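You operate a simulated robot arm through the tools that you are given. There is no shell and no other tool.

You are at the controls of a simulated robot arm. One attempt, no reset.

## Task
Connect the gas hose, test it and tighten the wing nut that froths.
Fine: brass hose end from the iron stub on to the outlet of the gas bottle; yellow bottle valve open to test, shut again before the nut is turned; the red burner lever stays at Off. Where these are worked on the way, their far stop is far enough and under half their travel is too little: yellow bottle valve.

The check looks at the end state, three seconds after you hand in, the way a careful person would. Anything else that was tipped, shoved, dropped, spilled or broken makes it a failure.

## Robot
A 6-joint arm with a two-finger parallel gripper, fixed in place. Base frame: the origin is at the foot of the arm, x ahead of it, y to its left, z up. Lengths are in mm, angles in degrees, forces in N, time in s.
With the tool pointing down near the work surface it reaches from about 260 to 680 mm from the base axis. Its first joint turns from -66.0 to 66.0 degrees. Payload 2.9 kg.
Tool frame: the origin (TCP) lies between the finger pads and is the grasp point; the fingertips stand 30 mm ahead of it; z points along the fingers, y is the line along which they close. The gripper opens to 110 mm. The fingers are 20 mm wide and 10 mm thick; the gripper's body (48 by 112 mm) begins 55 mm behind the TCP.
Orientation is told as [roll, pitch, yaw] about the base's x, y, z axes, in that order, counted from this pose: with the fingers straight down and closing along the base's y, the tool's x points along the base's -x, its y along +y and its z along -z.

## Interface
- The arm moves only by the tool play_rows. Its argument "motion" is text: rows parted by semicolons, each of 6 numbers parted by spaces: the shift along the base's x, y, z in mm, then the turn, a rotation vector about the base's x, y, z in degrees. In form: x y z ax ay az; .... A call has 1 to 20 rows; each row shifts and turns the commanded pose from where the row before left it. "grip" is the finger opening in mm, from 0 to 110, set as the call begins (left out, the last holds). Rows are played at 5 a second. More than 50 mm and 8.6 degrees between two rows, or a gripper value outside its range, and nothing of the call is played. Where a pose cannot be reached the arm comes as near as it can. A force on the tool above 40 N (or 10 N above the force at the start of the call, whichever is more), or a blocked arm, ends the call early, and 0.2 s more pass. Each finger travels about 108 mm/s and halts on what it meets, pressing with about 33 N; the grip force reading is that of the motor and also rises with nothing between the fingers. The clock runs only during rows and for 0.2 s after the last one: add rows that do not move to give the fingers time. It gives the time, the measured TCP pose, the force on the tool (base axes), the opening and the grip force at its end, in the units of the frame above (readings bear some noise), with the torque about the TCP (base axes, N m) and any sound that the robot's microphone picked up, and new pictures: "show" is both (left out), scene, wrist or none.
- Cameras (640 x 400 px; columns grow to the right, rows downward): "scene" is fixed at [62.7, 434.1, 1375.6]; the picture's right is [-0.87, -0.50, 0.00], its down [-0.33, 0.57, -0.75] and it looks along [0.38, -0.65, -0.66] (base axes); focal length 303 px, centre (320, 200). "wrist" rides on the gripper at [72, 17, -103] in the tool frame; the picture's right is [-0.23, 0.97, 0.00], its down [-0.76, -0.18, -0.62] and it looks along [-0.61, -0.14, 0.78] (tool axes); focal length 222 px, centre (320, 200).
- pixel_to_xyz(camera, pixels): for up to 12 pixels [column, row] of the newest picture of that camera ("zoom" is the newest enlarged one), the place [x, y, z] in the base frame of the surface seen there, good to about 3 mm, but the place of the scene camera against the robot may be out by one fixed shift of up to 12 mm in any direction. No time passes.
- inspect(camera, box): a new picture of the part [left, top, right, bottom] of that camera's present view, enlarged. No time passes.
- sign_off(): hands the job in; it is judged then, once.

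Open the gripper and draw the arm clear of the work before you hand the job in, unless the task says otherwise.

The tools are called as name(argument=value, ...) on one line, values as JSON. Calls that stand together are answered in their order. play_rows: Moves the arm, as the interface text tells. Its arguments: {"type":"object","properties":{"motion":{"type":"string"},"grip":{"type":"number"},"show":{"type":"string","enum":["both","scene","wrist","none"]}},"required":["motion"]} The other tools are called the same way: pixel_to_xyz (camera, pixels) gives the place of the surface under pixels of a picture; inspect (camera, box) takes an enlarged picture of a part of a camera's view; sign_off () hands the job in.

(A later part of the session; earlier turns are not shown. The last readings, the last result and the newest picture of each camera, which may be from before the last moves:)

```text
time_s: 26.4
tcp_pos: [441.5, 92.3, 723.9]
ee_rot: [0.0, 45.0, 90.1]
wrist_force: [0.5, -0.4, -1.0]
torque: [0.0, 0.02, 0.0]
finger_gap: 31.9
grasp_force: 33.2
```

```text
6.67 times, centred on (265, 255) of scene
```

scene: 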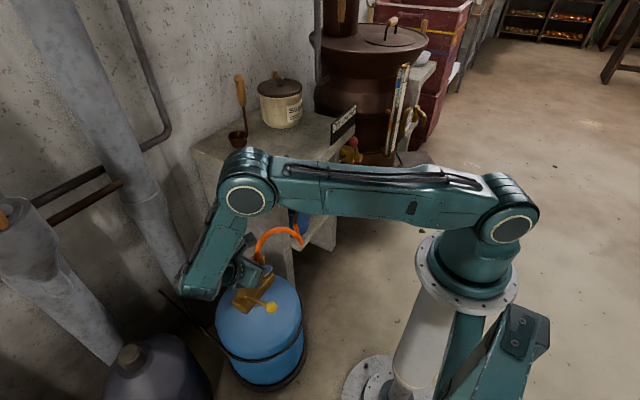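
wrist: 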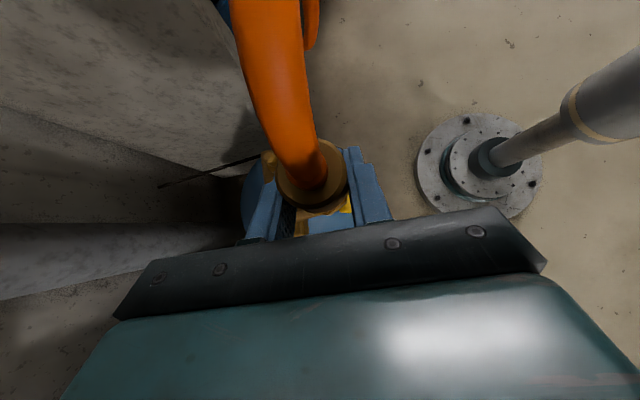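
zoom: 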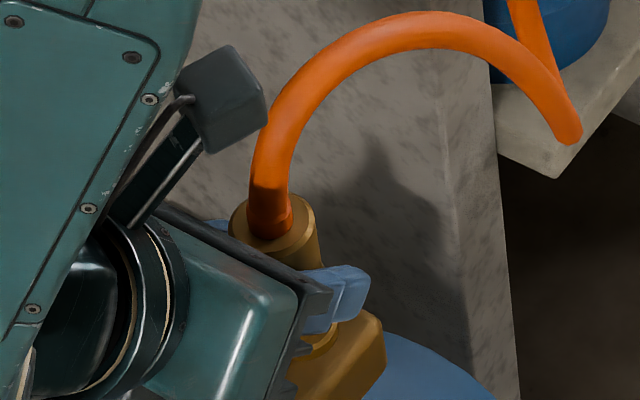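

The brass end is upright in the grip, its axis at the TCP within 1 mm and its bottom about 31 mm below. I move to hover above the outlet at (538.7,-3.8), z 600.

play_rows(motion="13.9 -13.7 -17.7 0 0 0; 13.9 -13.7 -17.7 0 0 0; 13.9 -13.7 -17.7 0 0 0; 13.9 -13.7 -17.7 0 0 0; 13.9 -13.7 -17.7 0 0 0; 13.9 -13.7 -17.7 0 0 0; 13.8 -13.9 -17.8 0 0 0; 0 0 0 0 0 0; 0 0 0 0 0 0", show="both")

inspect(camera="scene", box=[225, 225, 305, 305])

inspect(camera="wrist", box=[240, 130, 440, 255])

```text
time_s: 28.4
tcp_pos: [540.6, -5.8, 600.5]
ee_rot: [0.0, 45.0, 90.0]
wrist_force: [0.1, -0.5, -0.9]
torque: [0.02, -0.03, -0.01]
finger_gap: 31.5
grasp_force: 33.2
```

scene: 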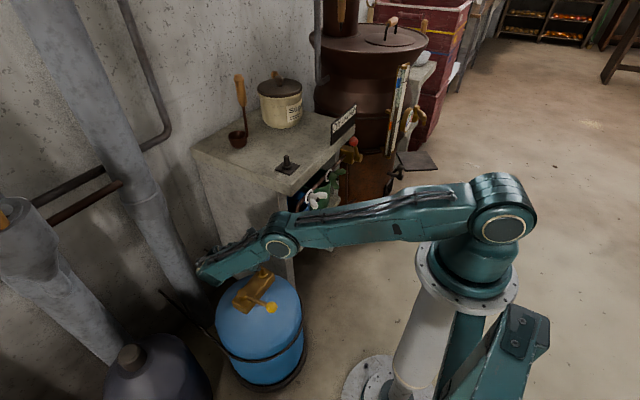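
wrist: 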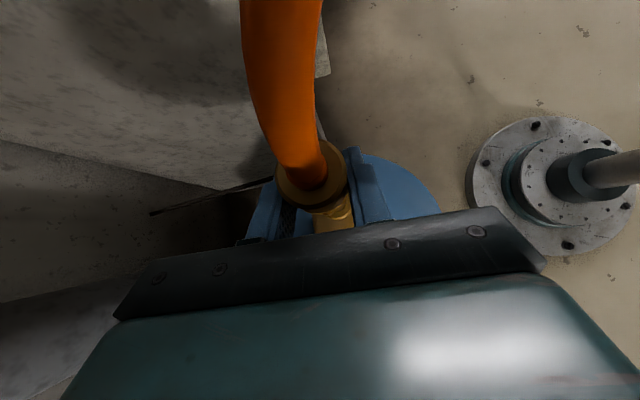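

```text
5.00 times, centred on (265, 265) of scene
```

zoom: 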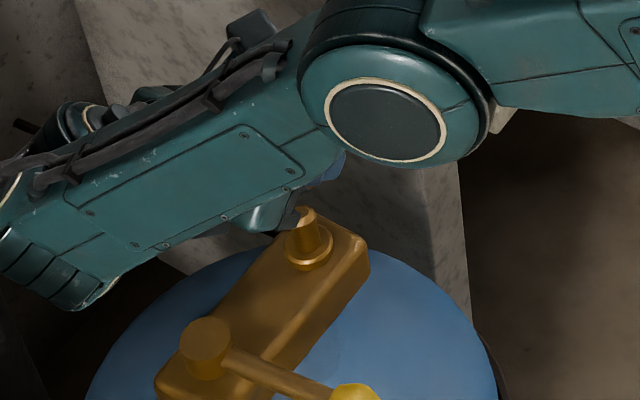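

```text
3.20 times, centred on (340, 192) of wrist
```

zoom: 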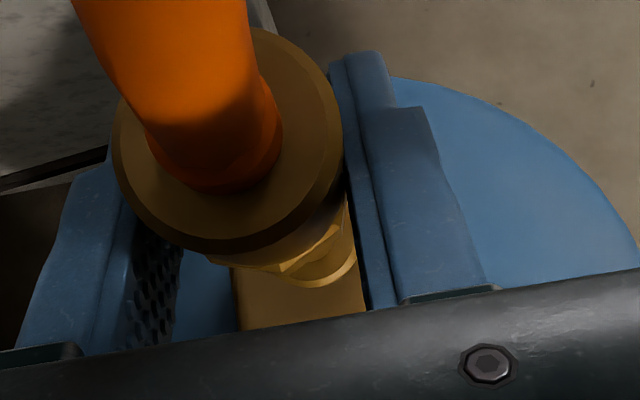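

Hovering over the pin. I take a couple of still readings to average out pose noise, and check how high the arm links are above the lever.

play_rows(motion="0 0 0 0 0 0", show="none")

play_rows(motion="0 0 0 0 0 0", show="none")

play_rows(motion="0 0 0 0 0 0", show="scene")

pixel_to_xyz(camera="scene", pixels=[[281, 257], [270, 262], [250, 265], [230, 275], [205, 280], [270, 258], [262, 258], [300, 245], [285, 260], [215, 283]])

```text
time_s: 28.8
tcp_pos: [540.2, -4.5, 600.0]
ee_rot: [0.1, 45.0, 90.0]
wrist_force: [0.6, -0.8, -0.8]
torque: [0.01, -0.02, -0.04]
finger_gap: 31.9
grasp_force: 32.7
```

```text
time_s: 29.2
tcp_pos: [539.4, -3.8, 600.4]
ee_rot: [0.0, 44.9, 90.1]
wrist_force: [0.2, 0.9, -1.1]
torque: [0.0, 0.03, 0.02]
finger_gap: 31.5
grasp_force: 33.1
```

```text
time_s: 29.6
tcp_pos: [540.1, -4.1, 599.9]
ee_rot: [0.0, 45.0, 90.0]
wrist_force: [0.3, 0.6, -1.1]
torque: [0.0, 0.0, 0.01]
finger_gap: 31.6
grasp_force: 32.9
```

scene: 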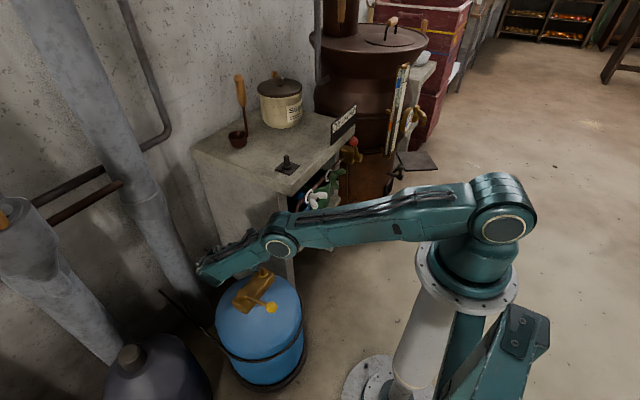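

```text
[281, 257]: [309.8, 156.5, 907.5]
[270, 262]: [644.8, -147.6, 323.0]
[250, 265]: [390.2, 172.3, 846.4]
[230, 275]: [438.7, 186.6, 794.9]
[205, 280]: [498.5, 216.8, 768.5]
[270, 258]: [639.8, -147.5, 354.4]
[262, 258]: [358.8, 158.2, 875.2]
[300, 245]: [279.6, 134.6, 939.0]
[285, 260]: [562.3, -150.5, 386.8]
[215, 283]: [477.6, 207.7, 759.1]
```

Links are high (z>750). Average TCP is (540.0,-4.4), so I shift x by -1.2 and come down to just above the pin tip.

play_rows(motion="-1.2 0 -4 0 0 0; 0 0 -5 0 0 0; 0 0 -5 0 0 0; 0 0 -5 0 0 0; 0 0 -5 0 0 0; 0 0 -4 0 0 0; 0 0 0 0 0 0", show="both")

inspect(camera="scene", box=[245, 245, 285, 285])

inspect(camera="wrist", box=[240, 130, 440, 255])

```text
time_s: 31.2
tcp_pos: [531.2, -2.7, 571.6]
ee_rot: [-0.2, 44.8, 90.0]
wrist_force: [-0.4, 0.6, -1.3]
torque: [0.0, 0.02, 0.01]
finger_gap: 31.7
grasp_force: 33.0
out of reach, approached as far as the arm can: row 4, 5
```

scene: 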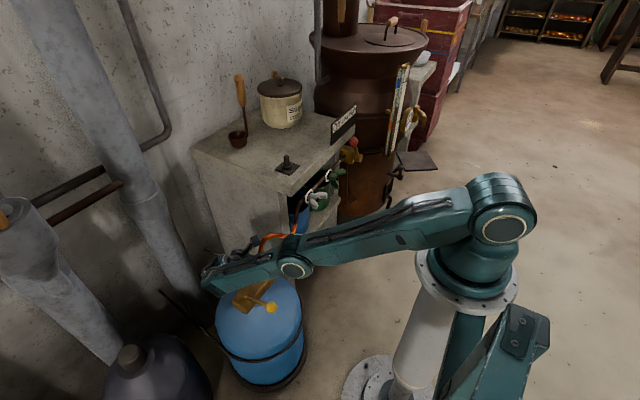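
wrist: 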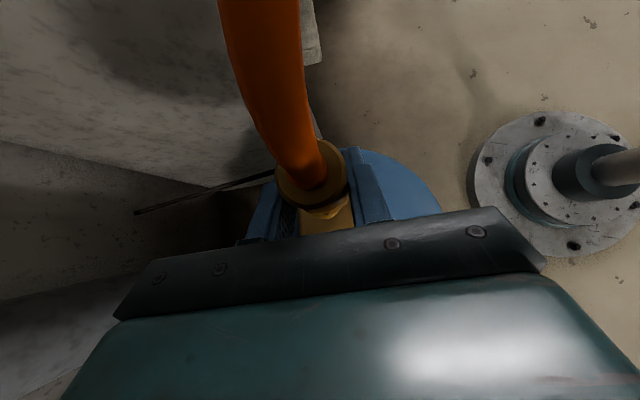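

```text
10.00 times, centred on (265, 265) of scene
```

zoom: 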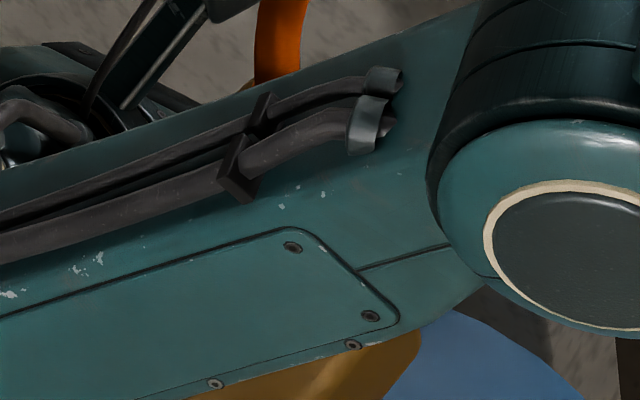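

```text
3.20 times, centred on (340, 192) of wrist
```

zoom: 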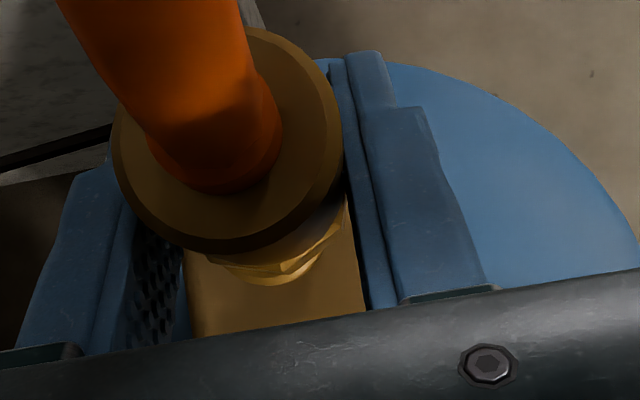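

The arm hit its length limit (TCP clipped to x 531). Leaning the palm toward the base shortens the reach needed, so I rise 30 mm and turn the tool +40° about the vertical axis through the brass end.

play_rows(motion="0 0 10 0 0 0; 0 0 10 0 0 0; 0 0 10 0 0 0; 0 0 0 0 0 8; 0 0 0 0 0 8; 0 0 0 0 0 8; 0 0 0 0 0 8; 0 0 0 0 0 8; 0 0 0 0 0 0", show="both")

inspect(camera="wrist", box=[220, 110, 420, 255])

inspect(camera="scene", box=[215, 205, 315, 305])

```text
time_s: 33.2
tcp_pos: [533.3, -2.3, 602.6]
ee_rot: [0.0, 45.0, 130.1]
wrist_force: [0.1, 0.3, -0.7]
torque: [-0.01, -0.01, 0.03]
finger_gap: 31.4
grasp_force: 32.8
out of reach, approached as far as the arm can: row 3
```

scene: 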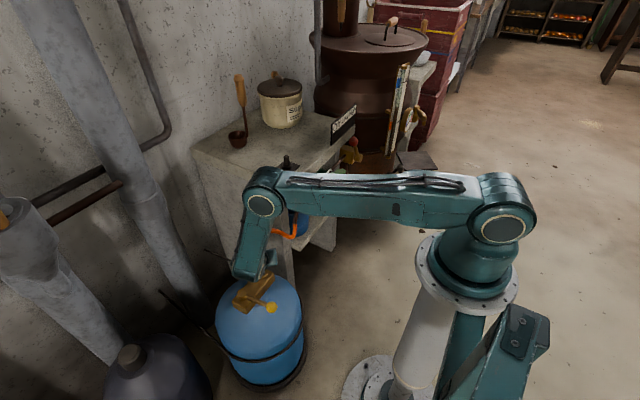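
wrist: 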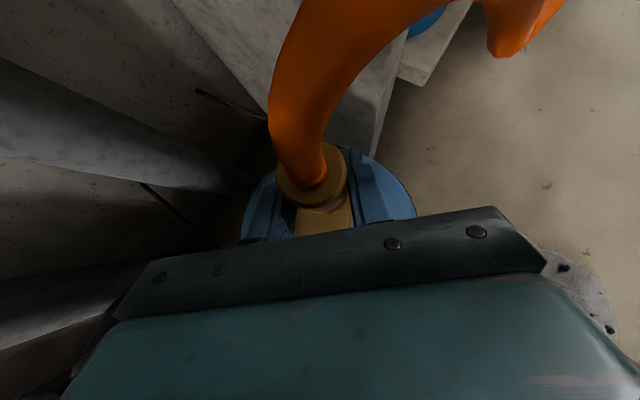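

```text
2.76 times, centred on (320, 182) of wrist
```

zoom: 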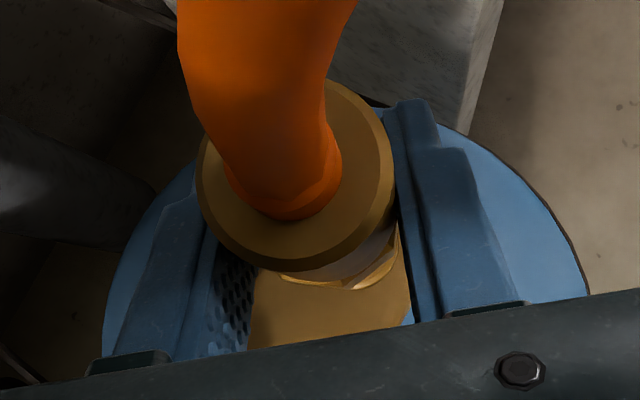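

```text
4.00 times, centred on (265, 255) of scene
```

zoom: 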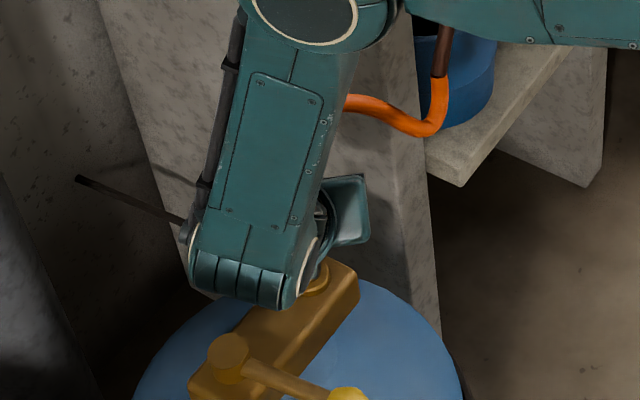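

Turned to yaw 130 at (533.3,-2.3,602.6). I shift to the outlet axis and check for clipping.

play_rows(motion="2.5 -1 -1 0 0 0; 2.5 -1 -1 0 0 0; 0 0 0 0 0 0", show="none")

play_rows(motion="0 0 0 0 0 0", show="none")

play_rows(motion="0 0 0 0 0 0", show="both")

inspect(camera="wrist", box=[260, 120, 370, 230])

```text
time_s: 34.0
tcp_pos: [537.4, -3.8, 600.1]
ee_rot: [0.0, 45.0, 130.0]
wrist_force: [-0.3, -0.2, -0.8]
torque: [0.02, 0.03, 0.0]
finger_gap: 31.4
grasp_force: 33.3
```

```text
time_s: 34.4
tcp_pos: [538.0, -4.0, 599.1]
ee_rot: [0.0, 45.0, 130.1]
wrist_force: [0.1, -0.3, -1.7]
torque: [-0.01, 0.0, 0.01]
finger_gap: 31.6
grasp_force: 32.3
```

```text
time_s: 34.8
tcp_pos: [537.4, -4.3, 600.2]
ee_rot: [0.1, 44.9, 130.0]
wrist_force: [-1.1, 0.8, -0.6]
torque: [-0.03, 0.01, -0.01]
finger_gap: 31.4
grasp_force: 33.2
```

scene: 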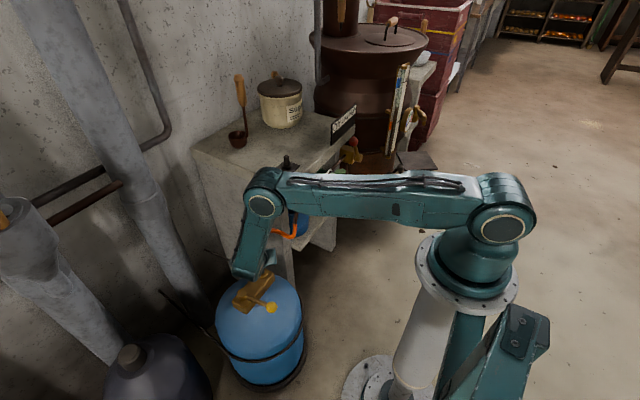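
wrist: 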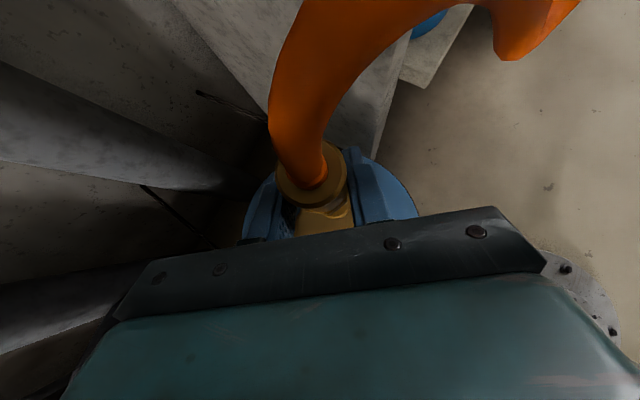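

```text
3.64 times, centred on (315, 175) of wrist
```

zoom: 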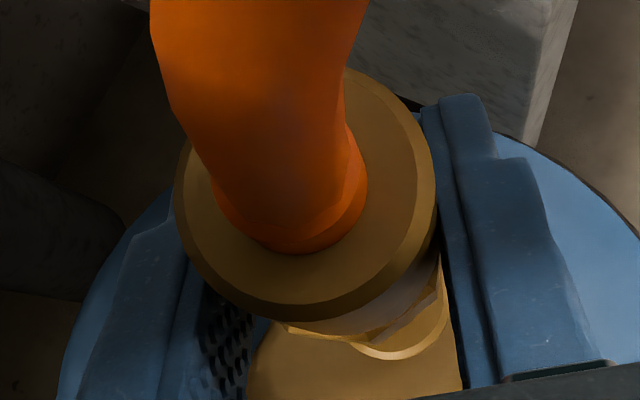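

TCP averages (537.6,-4.0,600); I nudge +0.7 in x and descend to just above the pin tip, then read.

play_rows(motion="0.7 -0.3 -4 0 0 0; 0 0 -5 0 0 0; 0 0 -5 0 0 0; 0 0 -5 0 0 0; 0 0 -5 0 0 0; 0 0 -5 0 0 0; 0 0 0 0 0 0", show="both")

inspect(camera="wrist", box=[260, 120, 370, 230])

inspect(camera="scene", box=[235, 240, 295, 300])

```text
time_s: 36.4
tcp_pos: [537.9, -5.9, 570.8]
ee_rot: [0.0, 45.1, 130.0]
wrist_force: [-0.8, 0.7, -1.2]
torque: [-0.01, -0.01, 0.01]
finger_gap: 31.3
grasp_force: 33.3
```

scene: 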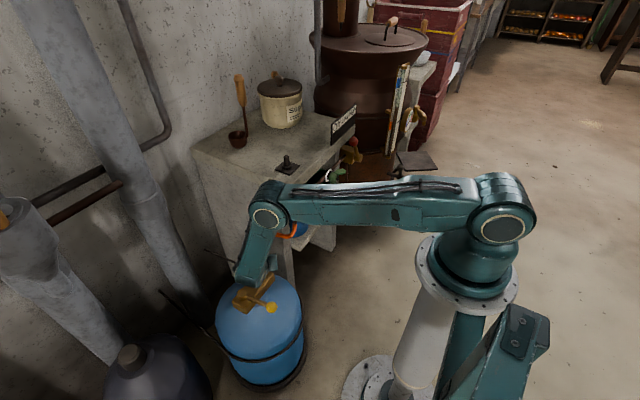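
wrist: 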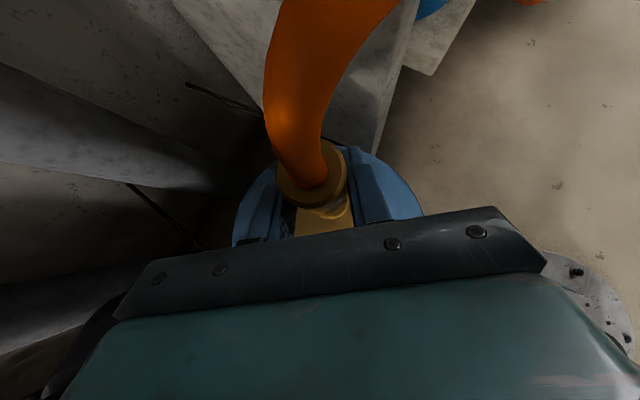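

```text
3.64 times, centred on (315, 175) of wrist
```

zoom: 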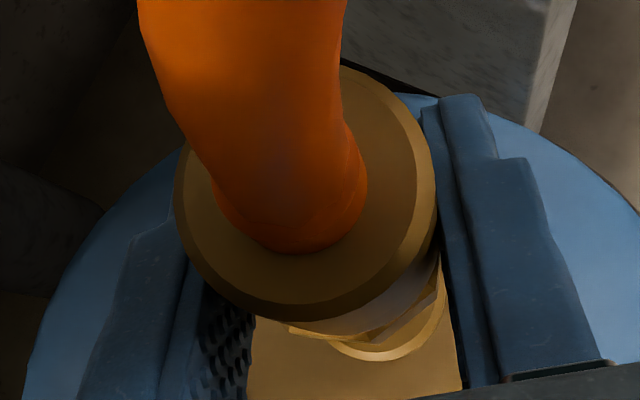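

```text
6.67 times, centred on (265, 270) of scene
```

zoom: 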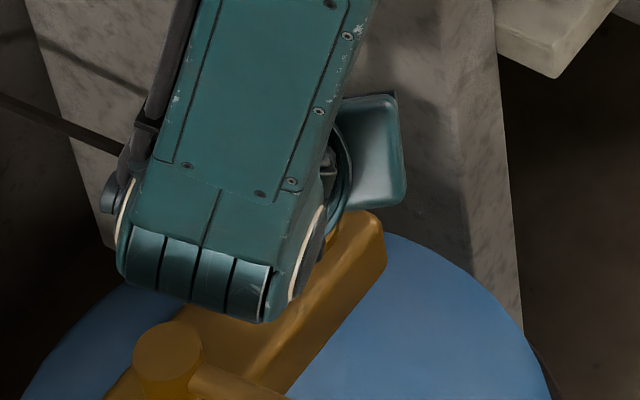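

Projected collar position matches what the wrist view shows at zoom (385,355) to about 1 mm, so alignment is good. I lower slowly onto the chamfered pin and watch the force.

play_rows(motion="0 0 -2 0 0 0; 0 0 -2 0 0 0; 0 0 -2 0 0 0; 0 0 -2 0 0 0; 0 0 -2 0 0 0; 0 0 -2 0 0 0", show="wrist")

inspect(camera="wrist", box=[260, 120, 370, 230])

```text
time_s: 37.8
tcp_pos: [537.7, -6.3, 558.4]
ee_rot: [0.1, 45.0, 130.1]
wrist_force: [-0.1, -0.1, -0.4]
torque: [-0.02, 0.0, -0.02]
finger_gap: 31.6
grasp_force: 32.9
```

wrist: 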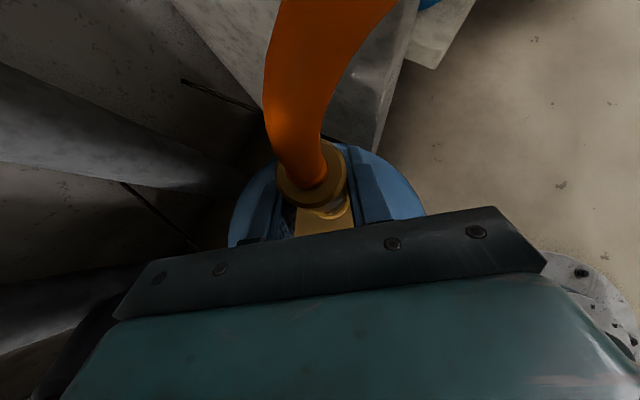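

```text
3.64 times, centred on (315, 175) of wrist
```

zoom: 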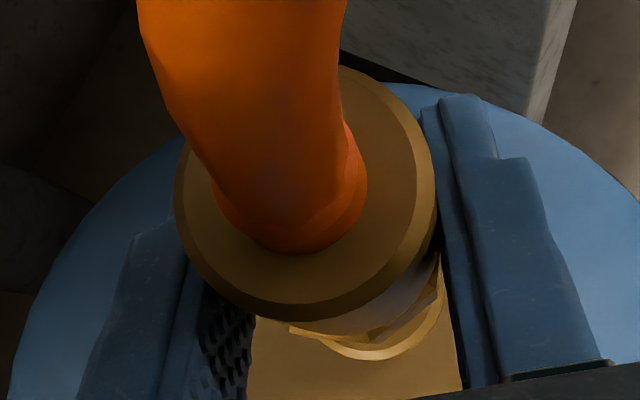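

No force and the brass has not shifted in the grip, so the pin seems to be entering. I continue down in 2 mm steps.

play_rows(motion="0 0 -2 0 0 0; 0 0 -2 0 0 0; 0 0 -2 0 0 0; 0 0 -2 0 0 0; 0 0 -1.5 0 0 0; 0 0 -1.5 0 0 0", show="both")

inspect(camera="wrist", box=[260, 120, 370, 230])

inspect(camera="scene", box=[235, 240, 295, 300])

```text
time_s: 39.2
tcp_pos: [537.8, -4.9, 548.1]
ee_rot: [-0.1, 44.9, 130.0]
wrist_force: [-0.3, 3.8, 0.0]
torque: [0.09, 0.01, -0.03]
finger_gap: 31.2
grasp_force: 33.2
```

scene: 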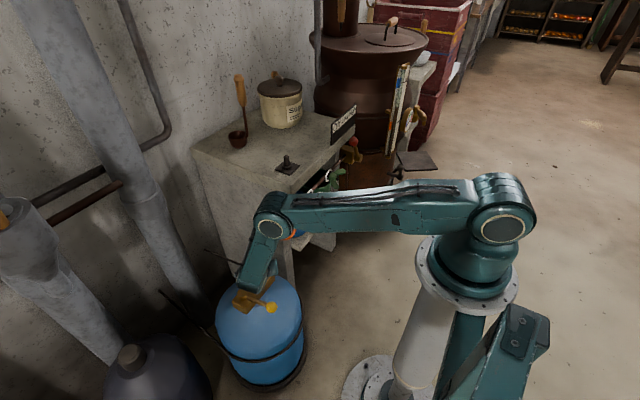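
wrist: 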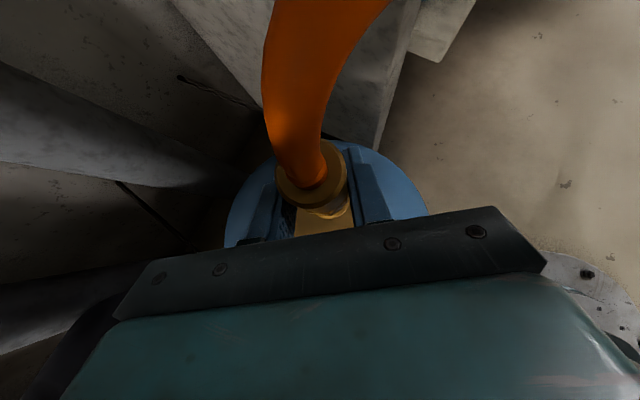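

```text
3.64 times, centred on (315, 175) of wrist
```

zoom: 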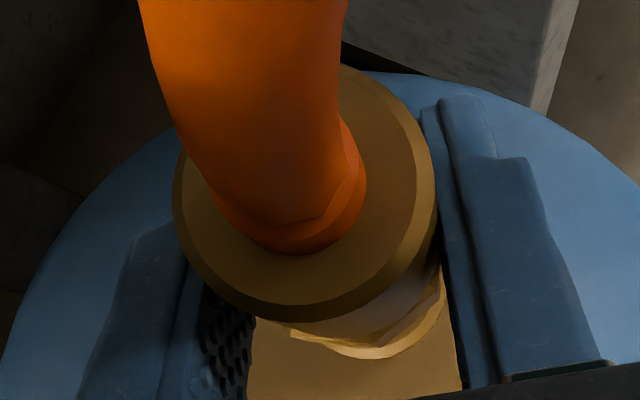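

```text
6.67 times, centred on (265, 270) of scene
```

zoom: 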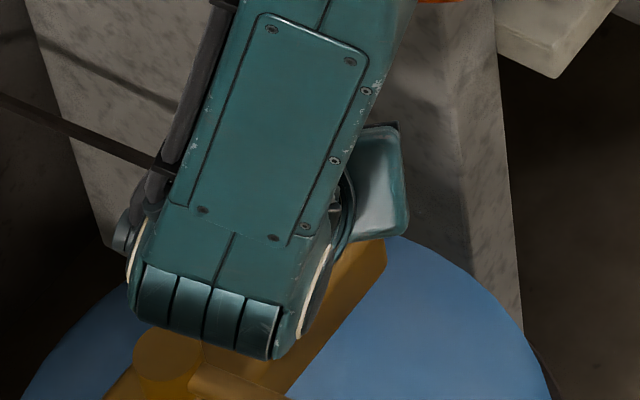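

A small +3.8 N side force shows the pin is inside the socket; I nudge +0.7 in y and keep going down.

play_rows(motion="0 0.7 -1.5 0 0 0; 0 0 -1.5 0 0 0; 0 0 -1.5 0 0 0; 0 0 -1.5 0 0 0", show="none")

```text
time_s: 40.2
tcp_pos: [538.2, -4.3, 542.0]
ee_rot: [0.0, 45.0, 130.0]
wrist_force: [0.3, -1.3, -0.1]
torque: [0.02, -0.03, 0.0]
finger_gap: 31.3
grasp_force: 33.7
```

Side force is gone and z is 542. I continue in 1.5 mm steps.

play_rows(motion="0 0 -1.5 0 0 0; 0 0 -1.5 0 0 0; 0 0 -1.5 0 0 0", show="wrist")

inspect(camera="wrist", box=[260, 120, 370, 230])

```text
time_s: 41.0
tcp_pos: [537.8, -3.1, 538.0]
ee_rot: [0.0, 44.9, 130.1]
wrist_force: [-0.4, -1.0, -1.8]
torque: [-0.03, 0.0, -0.05]
finger_gap: 31.6
grasp_force: 33.3
```

wrist: 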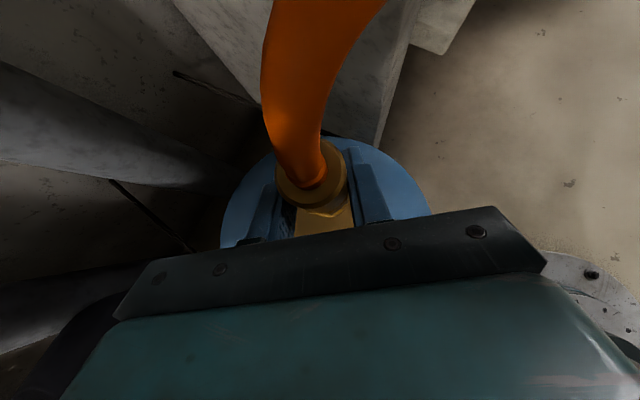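

```text
3.64 times, centred on (315, 175) of wrist
```

zoom: 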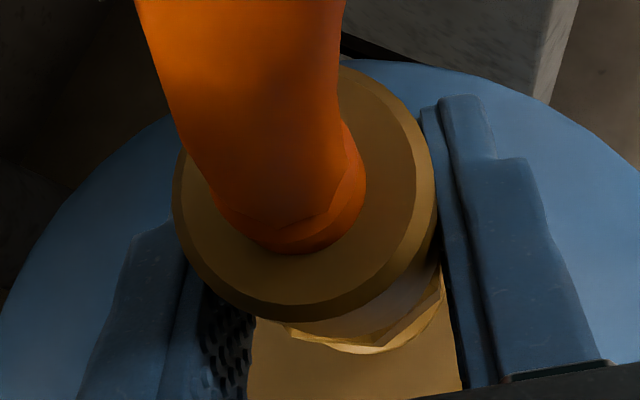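

The hex is nearly on the collar (zoom 385,350). I continue in 1 mm steps until the seat is felt.

play_rows(motion="0 0 -1 0 0 0; 0 0 -1 0 0 0; 0 0 -1 0 0 0", show="none")

play_rows(motion="0 0 -1 0 0 0; 0 0 -1 0 0 0", show="wrist")

inspect(camera="wrist", box=[260, 120, 370, 230])

```text
time_s: 41.8
tcp_pos: [538.3, -3.5, 534.9]
ee_rot: [0.0, 45.0, 130.0]
wrist_force: [-0.6, -0.5, -0.6]
torque: [-0.03, -0.04, 0.01]
finger_gap: 31.3
grasp_force: 32.8
```

```text
time_s: 42.4
tcp_pos: [539.1, -5.6, 533.5]
ee_rot: [-0.2, 45.0, 130.0]
wrist_force: [-0.6, 0.9, -0.5]
torque: [0.01, -0.02, 0.0]
finger_gap: 31.2
grasp_force: 33.1
```

wrist: 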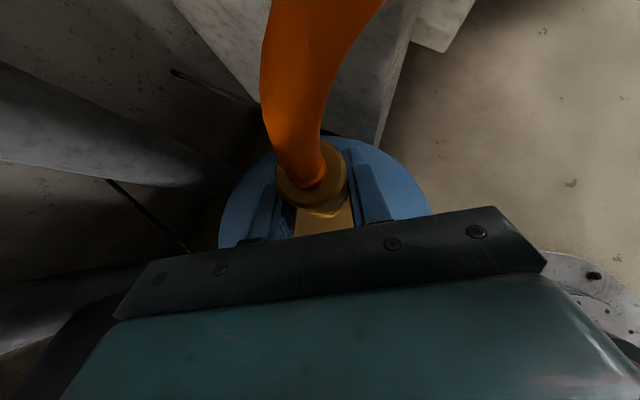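

```text
3.64 times, centred on (315, 175) of wrist
```

zoom: 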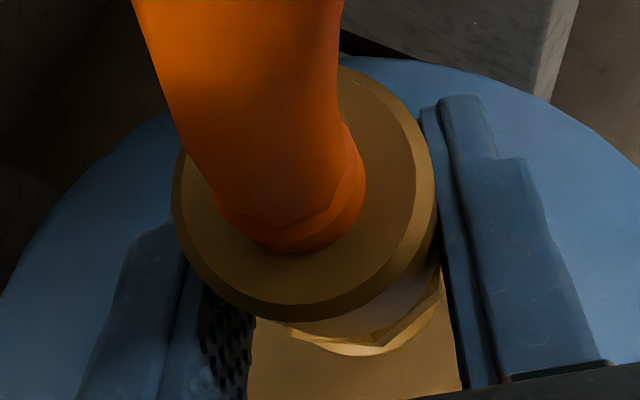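

Still free; the collar top is around z 503. I go on 1 mm at a time.

play_rows(motion="0 0 -1 0 0 0; 0 0 -1 0 0 0", show="none")

play_rows(motion="0 0 -1 0 0 0; 0 0 -1 0 0 0", show="wrist")

inspect(camera="wrist", box=[260, 120, 370, 230])

```text
time_s: 43.0
tcp_pos: [539.1, -3.9, 531.0]
ee_rot: [-0.1, 44.9, 130.0]
wrist_force: [-2.3, 5.5, 0.8]
torque: [-0.01, -0.02, 0.01]
finger_gap: 31.1
grasp_force: 33.0
```

```text
time_s: 43.6
tcp_pos: [537.7, -4.9, 528.1]
ee_rot: [0.1, 45.0, 130.0]
wrist_force: [-3.1, 6.0, 2.7]
torque: [0.02, 0.02, 0.01]
finger_gap: 31.4
grasp_force: 32.9
```

wrist: 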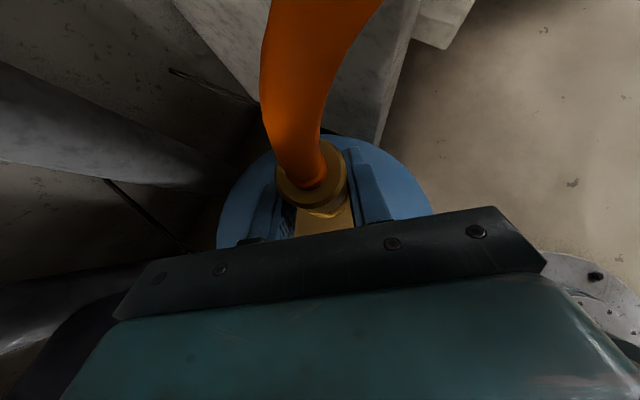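

```text
3.64 times, centred on (315, 175) of wrist
```

zoom: 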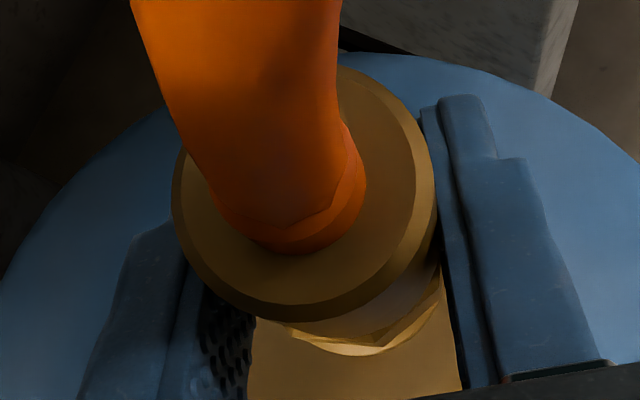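

Forces are starting to rise (6 N sideways, 3 N up), so it may be at the seat. I press 1–2 mm more to confirm.

play_rows(motion="0 0 -1 0 0 0", show="none")

play_rows(motion="0 0 -1 0 0 0", show="wrist")

inspect(camera="wrist", box=[260, 120, 370, 230])

pixel_to_xyz(camera="wrist", pixels=[[300, 205], [310, 209], [322, 216], [330, 217], [330, 225], [310, 225], [345, 205], [340, 180]])

```text
time_s: 44.0
tcp_pos: [539.1, -4.9, 528.0]
ee_rot: [-0.1, 45.0, 130.0]
wrist_force: [-6.4, 7.7, 12.1]
torque: [0.03, 0.05, -0.02]
finger_gap: 31.2
grasp_force: 33.1
```

```text
time_s: 44.4
tcp_pos: [538.1, -6.6, 527.0]
ee_rot: [-0.1, 45.2, 129.9]
wrist_force: [-9.2, 6.6, 17.5]
torque: [-0.11, 0.11, -0.07]
finger_gap: 31.1
grasp_force: 32.9
```

wrist: 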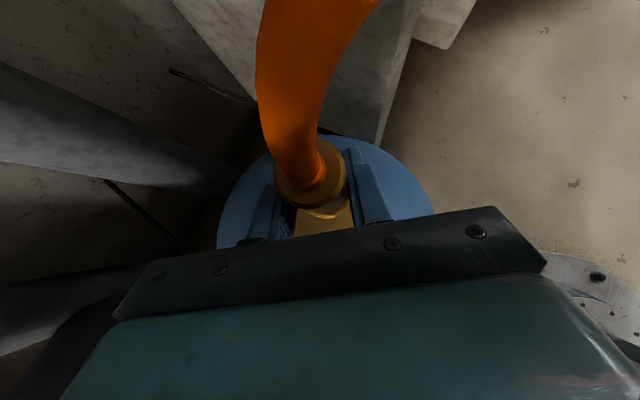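

```text
3.64 times, centred on (315, 175) of wrist
```

zoom: 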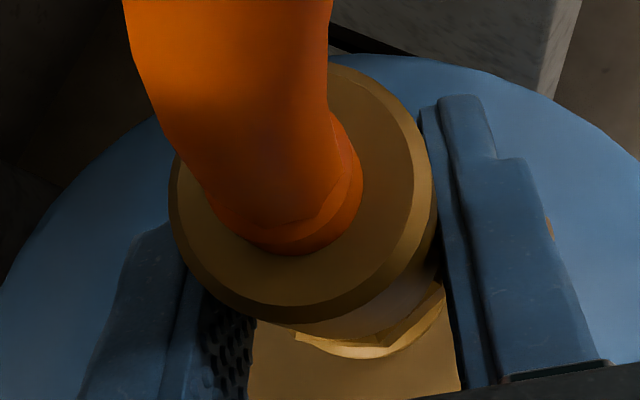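

```text
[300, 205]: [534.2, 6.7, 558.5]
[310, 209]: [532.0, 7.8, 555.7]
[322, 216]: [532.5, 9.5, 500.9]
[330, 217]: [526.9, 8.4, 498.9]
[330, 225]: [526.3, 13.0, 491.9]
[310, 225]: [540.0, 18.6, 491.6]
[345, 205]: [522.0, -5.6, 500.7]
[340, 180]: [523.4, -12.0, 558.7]
```

Up-force is 17.5 N and the brass just began to shift in the grip, so the socket is down on the collar. I ease off 1 mm, open, and back out along the tool axis.

play_rows(motion="0 0 0.5 0 0 0; 0 0 0.5 0 0 0", show="none")

play_rows(motion="0 0 0 0 0 0; 0 0 0 0 0 0; 0 0 0 0 0 0", grip=58, show="wrist")

inspect(camera="wrist", box=[240, 120, 400, 240])

```text
time_s: 45.0
tcp_pos: [540.9, -4.5, 526.5]
ee_rot: [-0.1, 45.0, 130.0]
wrist_force: [2.0, 2.4, 4.5]
torque: [-0.02, -0.08, 0.02]
finger_gap: 30.8
grasp_force: 33.0
```

```text
time_s: 45.8
tcp_pos: [538.3, -4.6, 526.6]
ee_rot: [-0.1, 44.9, 129.9]
wrist_force: [0.1, 0.2, 0.3]
torque: [0.0, 0.0, 0.02]
finger_gap: 58.0
grasp_force: 0.0
```

wrist: 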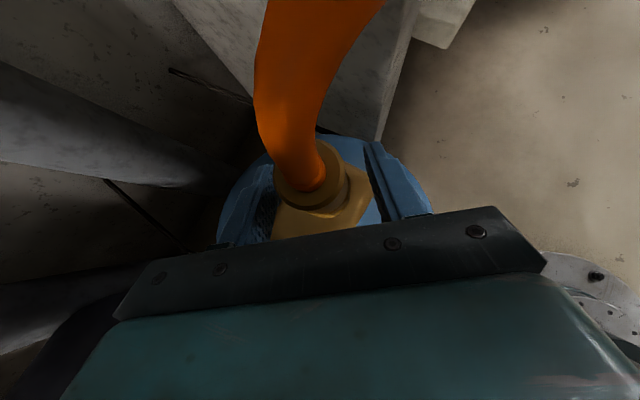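

```text
3.33 times, centred on (320, 180) of wrist
```

zoom: 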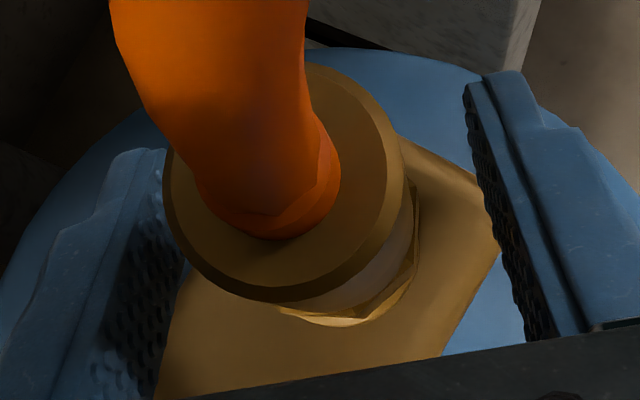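

The brass end stands upright on the outlet after opening, with the hex right down at the collar. I back out along the tool axis.

play_rows(motion="-4.5 5.4 7.1 0 0 0; -6.8 8.1 10.6 0 0 0; -9.1 10.8 14.1 0 0 0; -9.1 10.8 14.1 0 0 0; -9.1 10.8 14.1 0 0 0; -9.1 10.8 14.1 0 0 0; 0 0 20 0 0 0; 0 0 0 0 0 0", show="both")

inspect(camera="wrist", box=[220, 60, 420, 220])

inspect(camera="scene", box=[220, 200, 320, 320])

```text
time_s: 47.6
tcp_pos: [490.5, 52.4, 621.9]
ee_rot: [0.0, 45.0, 130.0]
wrist_force: [0.4, 0.4, 0.5]
torque: [0.03, 0.0, 0.0]
finger_gap: 57.9
grasp_force: 0.1
```

scene: 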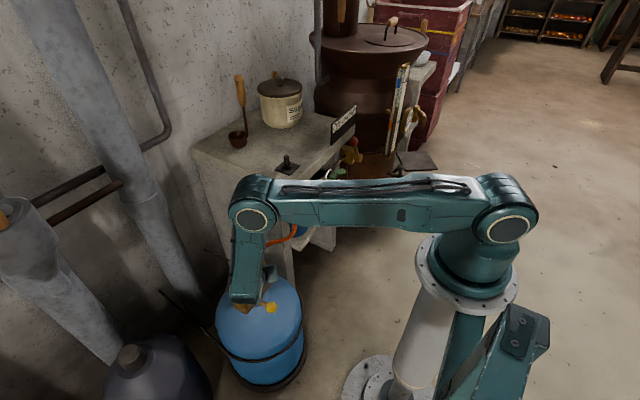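
wrist: 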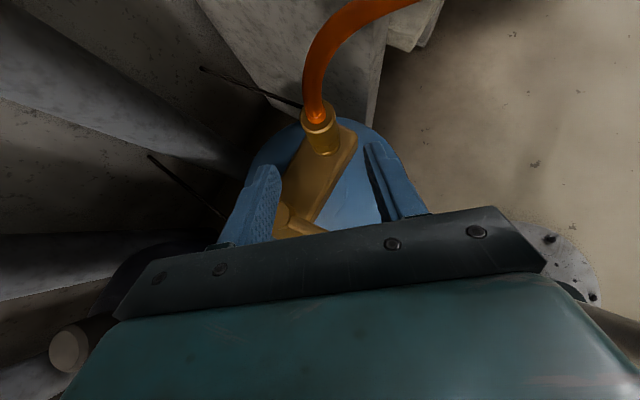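

```text
2.50 times, centred on (320, 140) of wrist
```

zoom: 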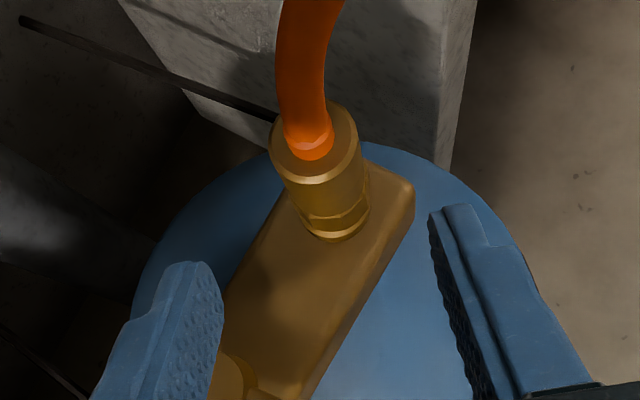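

```text
3.33 times, centred on (270, 260) of scene
```

zoom: 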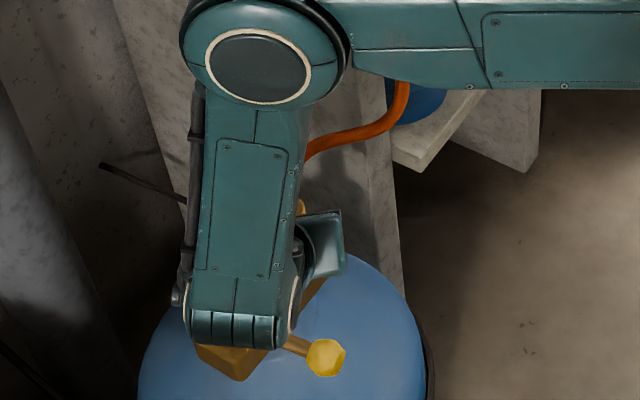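

The brass end sits on the outlet. I zoom on the hex/collar joint to be sure that it is fully seated.

inspect(camera="wrist", box=[295, 90, 355, 165])

pixel_to_xyz(camera="wrist", pixels=[[320, 127], [322, 135], [323, 145], [324, 150], [325, 153], [326, 157], [304, 120], [338, 125]])

```text
5.33 times, centred on (325, 128) of wrist
```

zoom: 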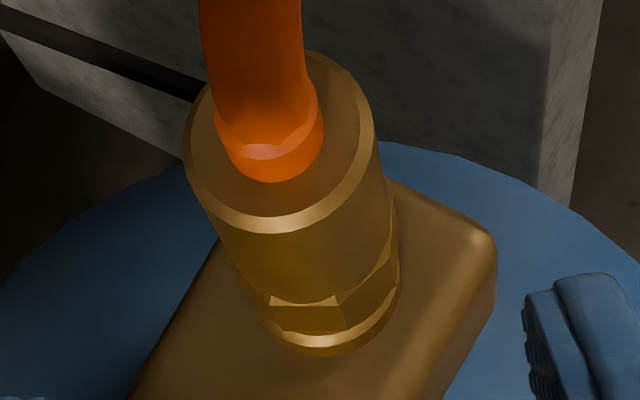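

```text
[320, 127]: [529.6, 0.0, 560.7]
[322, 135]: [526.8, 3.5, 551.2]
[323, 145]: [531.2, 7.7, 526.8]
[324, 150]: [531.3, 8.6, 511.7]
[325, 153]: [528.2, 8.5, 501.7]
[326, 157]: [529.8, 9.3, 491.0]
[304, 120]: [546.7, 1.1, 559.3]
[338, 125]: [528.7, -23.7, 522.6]
```

The hex is down on the collar (joint at z≈502), fully seated. Next is the valve: I turn the tool to point toward +x (yaw 180, 45° lean) and move back to view lever and knob.

play_rows(motion="-13 5 4 0 0 7.143; -13 5 4 0 0 7.143; -13 5 4 0 0 7.143; -13 5 4 0 0 7.143; -13 5 4 0 0 7.143; -13 5 4 0 0 7.143; -13 5 4 0 0 7.143; 0 0 0 0 0 0", grip=50, show="both")

inspect(camera="wrist", box=[180, 40, 460, 220])

```text
time_s: 49.4
tcp_pos: [399.4, 87.3, 649.4]
ee_rot: [0.0, 45.0, -180.0]
wrist_force: [0.7, -0.2, -0.3]
torque: [-0.03, -0.01, -0.01]
finger_gap: 50.1
grasp_force: 0.1
```

scene: 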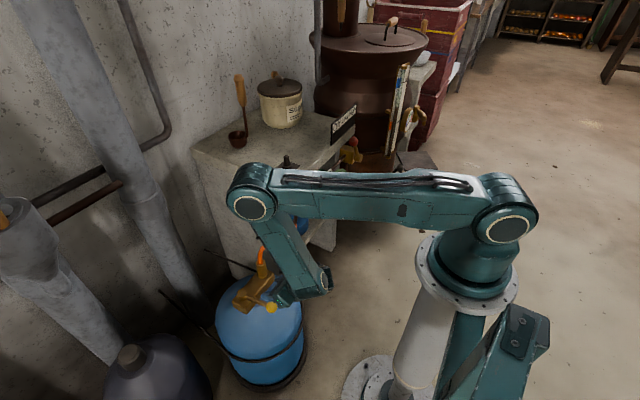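
wrist: 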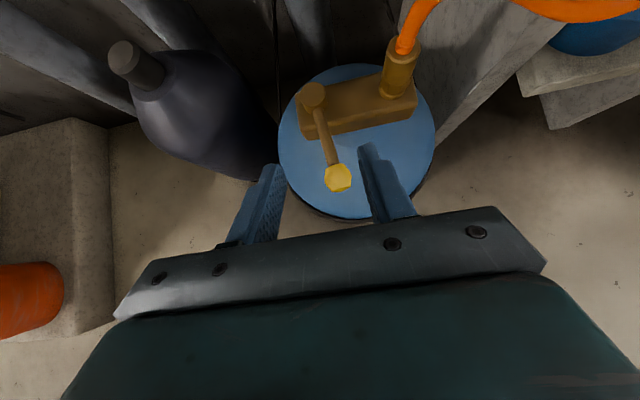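

```text
2.22 times, centred on (320, 130) of wrist
```

zoom: 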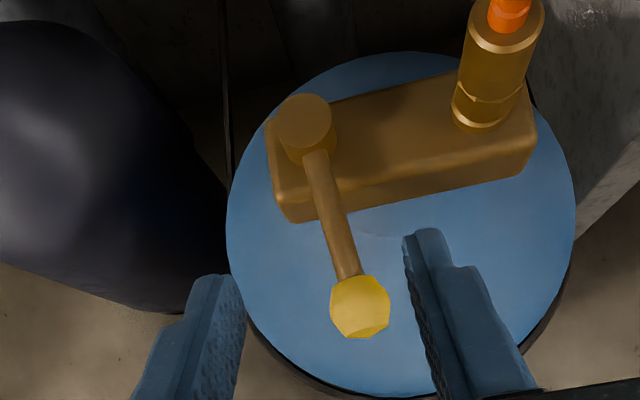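

Clear view: knob at wrist (338,177), hub at (312,95). I measure these, the bottle dome and the neighbouring dark bottle.

pixel_to_xyz(camera="wrist", pixels=[[338, 177], [330, 170], [346, 177], [338, 187], [312, 92], [316, 104], [322, 130], [328, 148], [300, 150], [360, 150], [340, 205], [265, 165]])

pixel_to_xyz(camera="wrist", pixels=[[255, 140], [245, 120], [215, 100], [230, 150], [190, 120], [300, 95], [305, 105], [324, 92], [312, 83], [290, 140], [290, 170], [285, 120]])

```text
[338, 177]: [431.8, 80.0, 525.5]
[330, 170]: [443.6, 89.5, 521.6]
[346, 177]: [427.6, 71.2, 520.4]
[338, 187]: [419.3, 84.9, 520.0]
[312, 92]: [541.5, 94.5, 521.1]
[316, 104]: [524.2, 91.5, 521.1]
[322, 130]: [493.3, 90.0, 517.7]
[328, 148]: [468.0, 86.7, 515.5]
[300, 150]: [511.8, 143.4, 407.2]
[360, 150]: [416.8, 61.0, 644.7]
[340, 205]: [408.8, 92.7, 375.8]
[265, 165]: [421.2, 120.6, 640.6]
```

```text
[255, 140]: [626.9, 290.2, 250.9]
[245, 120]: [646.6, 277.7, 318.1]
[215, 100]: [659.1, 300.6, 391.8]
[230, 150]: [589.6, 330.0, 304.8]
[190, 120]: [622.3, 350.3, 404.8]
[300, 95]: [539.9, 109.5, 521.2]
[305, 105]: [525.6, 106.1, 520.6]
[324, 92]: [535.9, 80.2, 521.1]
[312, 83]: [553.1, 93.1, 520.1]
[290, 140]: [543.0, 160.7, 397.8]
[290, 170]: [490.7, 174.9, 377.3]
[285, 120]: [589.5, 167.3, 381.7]
```

Lever geometry: hub ≈ (540,95), knob ≈ (431,81,513), shaft at z≈516, with ample space below. I go to a standoff so the open fingers can straddle the shaft 75 mm from the hub.

play_rows(motion="2.5 0 -18 0 0 0; 2.5 -0.5 -18 0 0 0; 2.3 -0.5 -18 0 0 0; 2.3 -0.8 -18.8 0 0 0; 0 0 0 0 0 0", grip=50, show="both")

inspect(camera="wrist", box=[180, 60, 460, 240])

```text
time_s: 50.6
tcp_pos: [409.8, 87.0, 576.1]
ee_rot: [0.0, 44.9, 180.0]
wrist_force: [-0.6, -0.6, 0.2]
torque: [-0.01, -0.02, -0.01]
finger_gap: 50.1
grasp_force: 0.0
```

scene: 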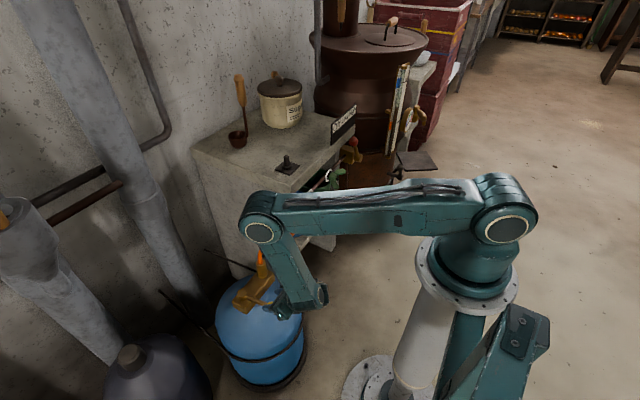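
wrist: 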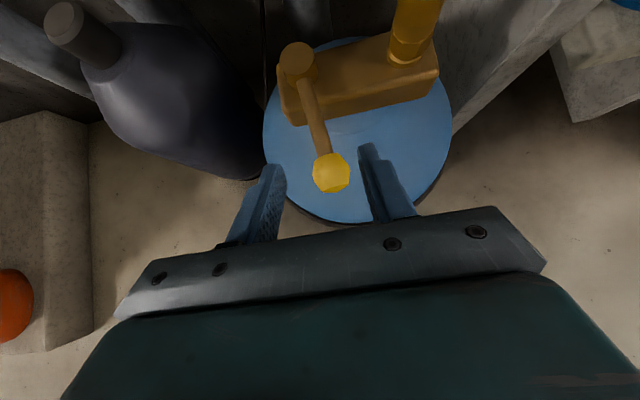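

```text
2.22 times, centred on (320, 150) of wrist
```

zoom: 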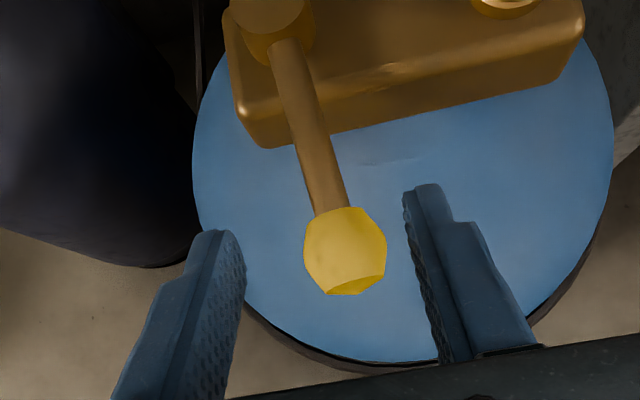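

Knob sits between the fingers with room each side. I slide in along the tool axis until the TCP is on the shaft.

play_rows(motion="7 -0.3 -7 0 0 0; 7 -0.3 -7 0 0 0; 7 -0.3 -7 0 0 0; 7 -0.3 -7 0 0 0; 7 -0.3 -7 0 0 0; 7 0 -7 0 0 0; 7 0 -7 0 0 0; 6 0 -6 0 0 0; 0 0 0 0 0 0", show="both")

inspect(camera="wrist", box=[180, 60, 460, 240])

```text
time_s: 52.6
tcp_pos: [464.3, 83.8, 522.4]
ee_rot: [0.0, 45.0, 180.0]
wrist_force: [1.4, -0.5, -0.2]
torque: [-0.02, 0.0, -0.03]
finger_gap: 50.3
grasp_force: 0.1
```

scene: 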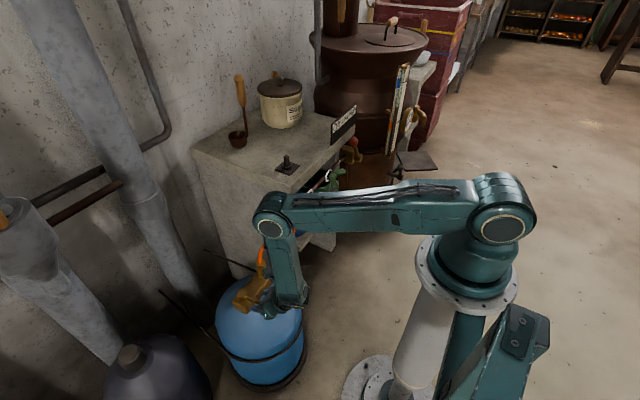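
wrist: 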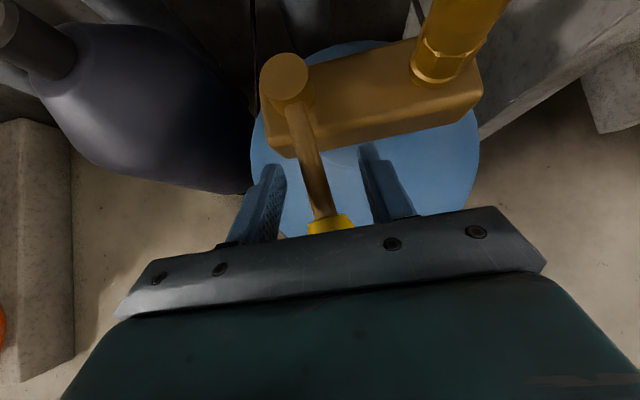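

```text
2.22 times, centred on (320, 150) of wrist
```

zoom: 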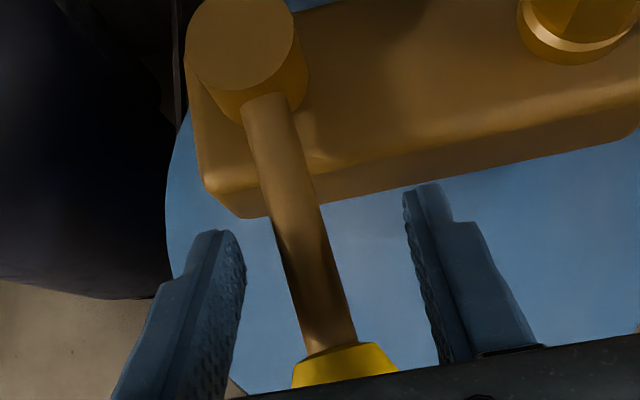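

The fingers straddle the shaft cleanly. I narrow the gap to 28 and test the opening direction by swinging the lever toward +y a few degrees.

play_rows(motion="0 1 0 0 0 0; 0 0 0 0 0 0; -0.5 6.65 0 0 0 -3; 0 6.63 0 0 0 -3; 0.6 6.6 0 0 0 -3", grip=28, show="wrist")

```text
time_s: 53.8
tcp_pos: [463.3, 105.1, 523.6]
ee_rot: [0.0, 45.0, 170.9]
wrist_force: [-0.3, -2.6, 0.5]
torque: [-0.06, 0.0, 0.01]
finger_gap: 28.9
grasp_force: 0.7
```

wrist: 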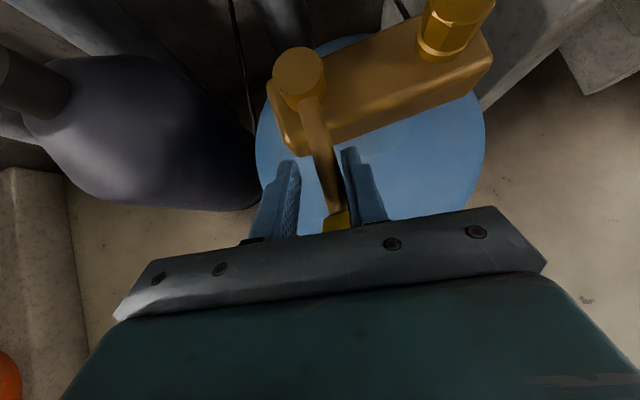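

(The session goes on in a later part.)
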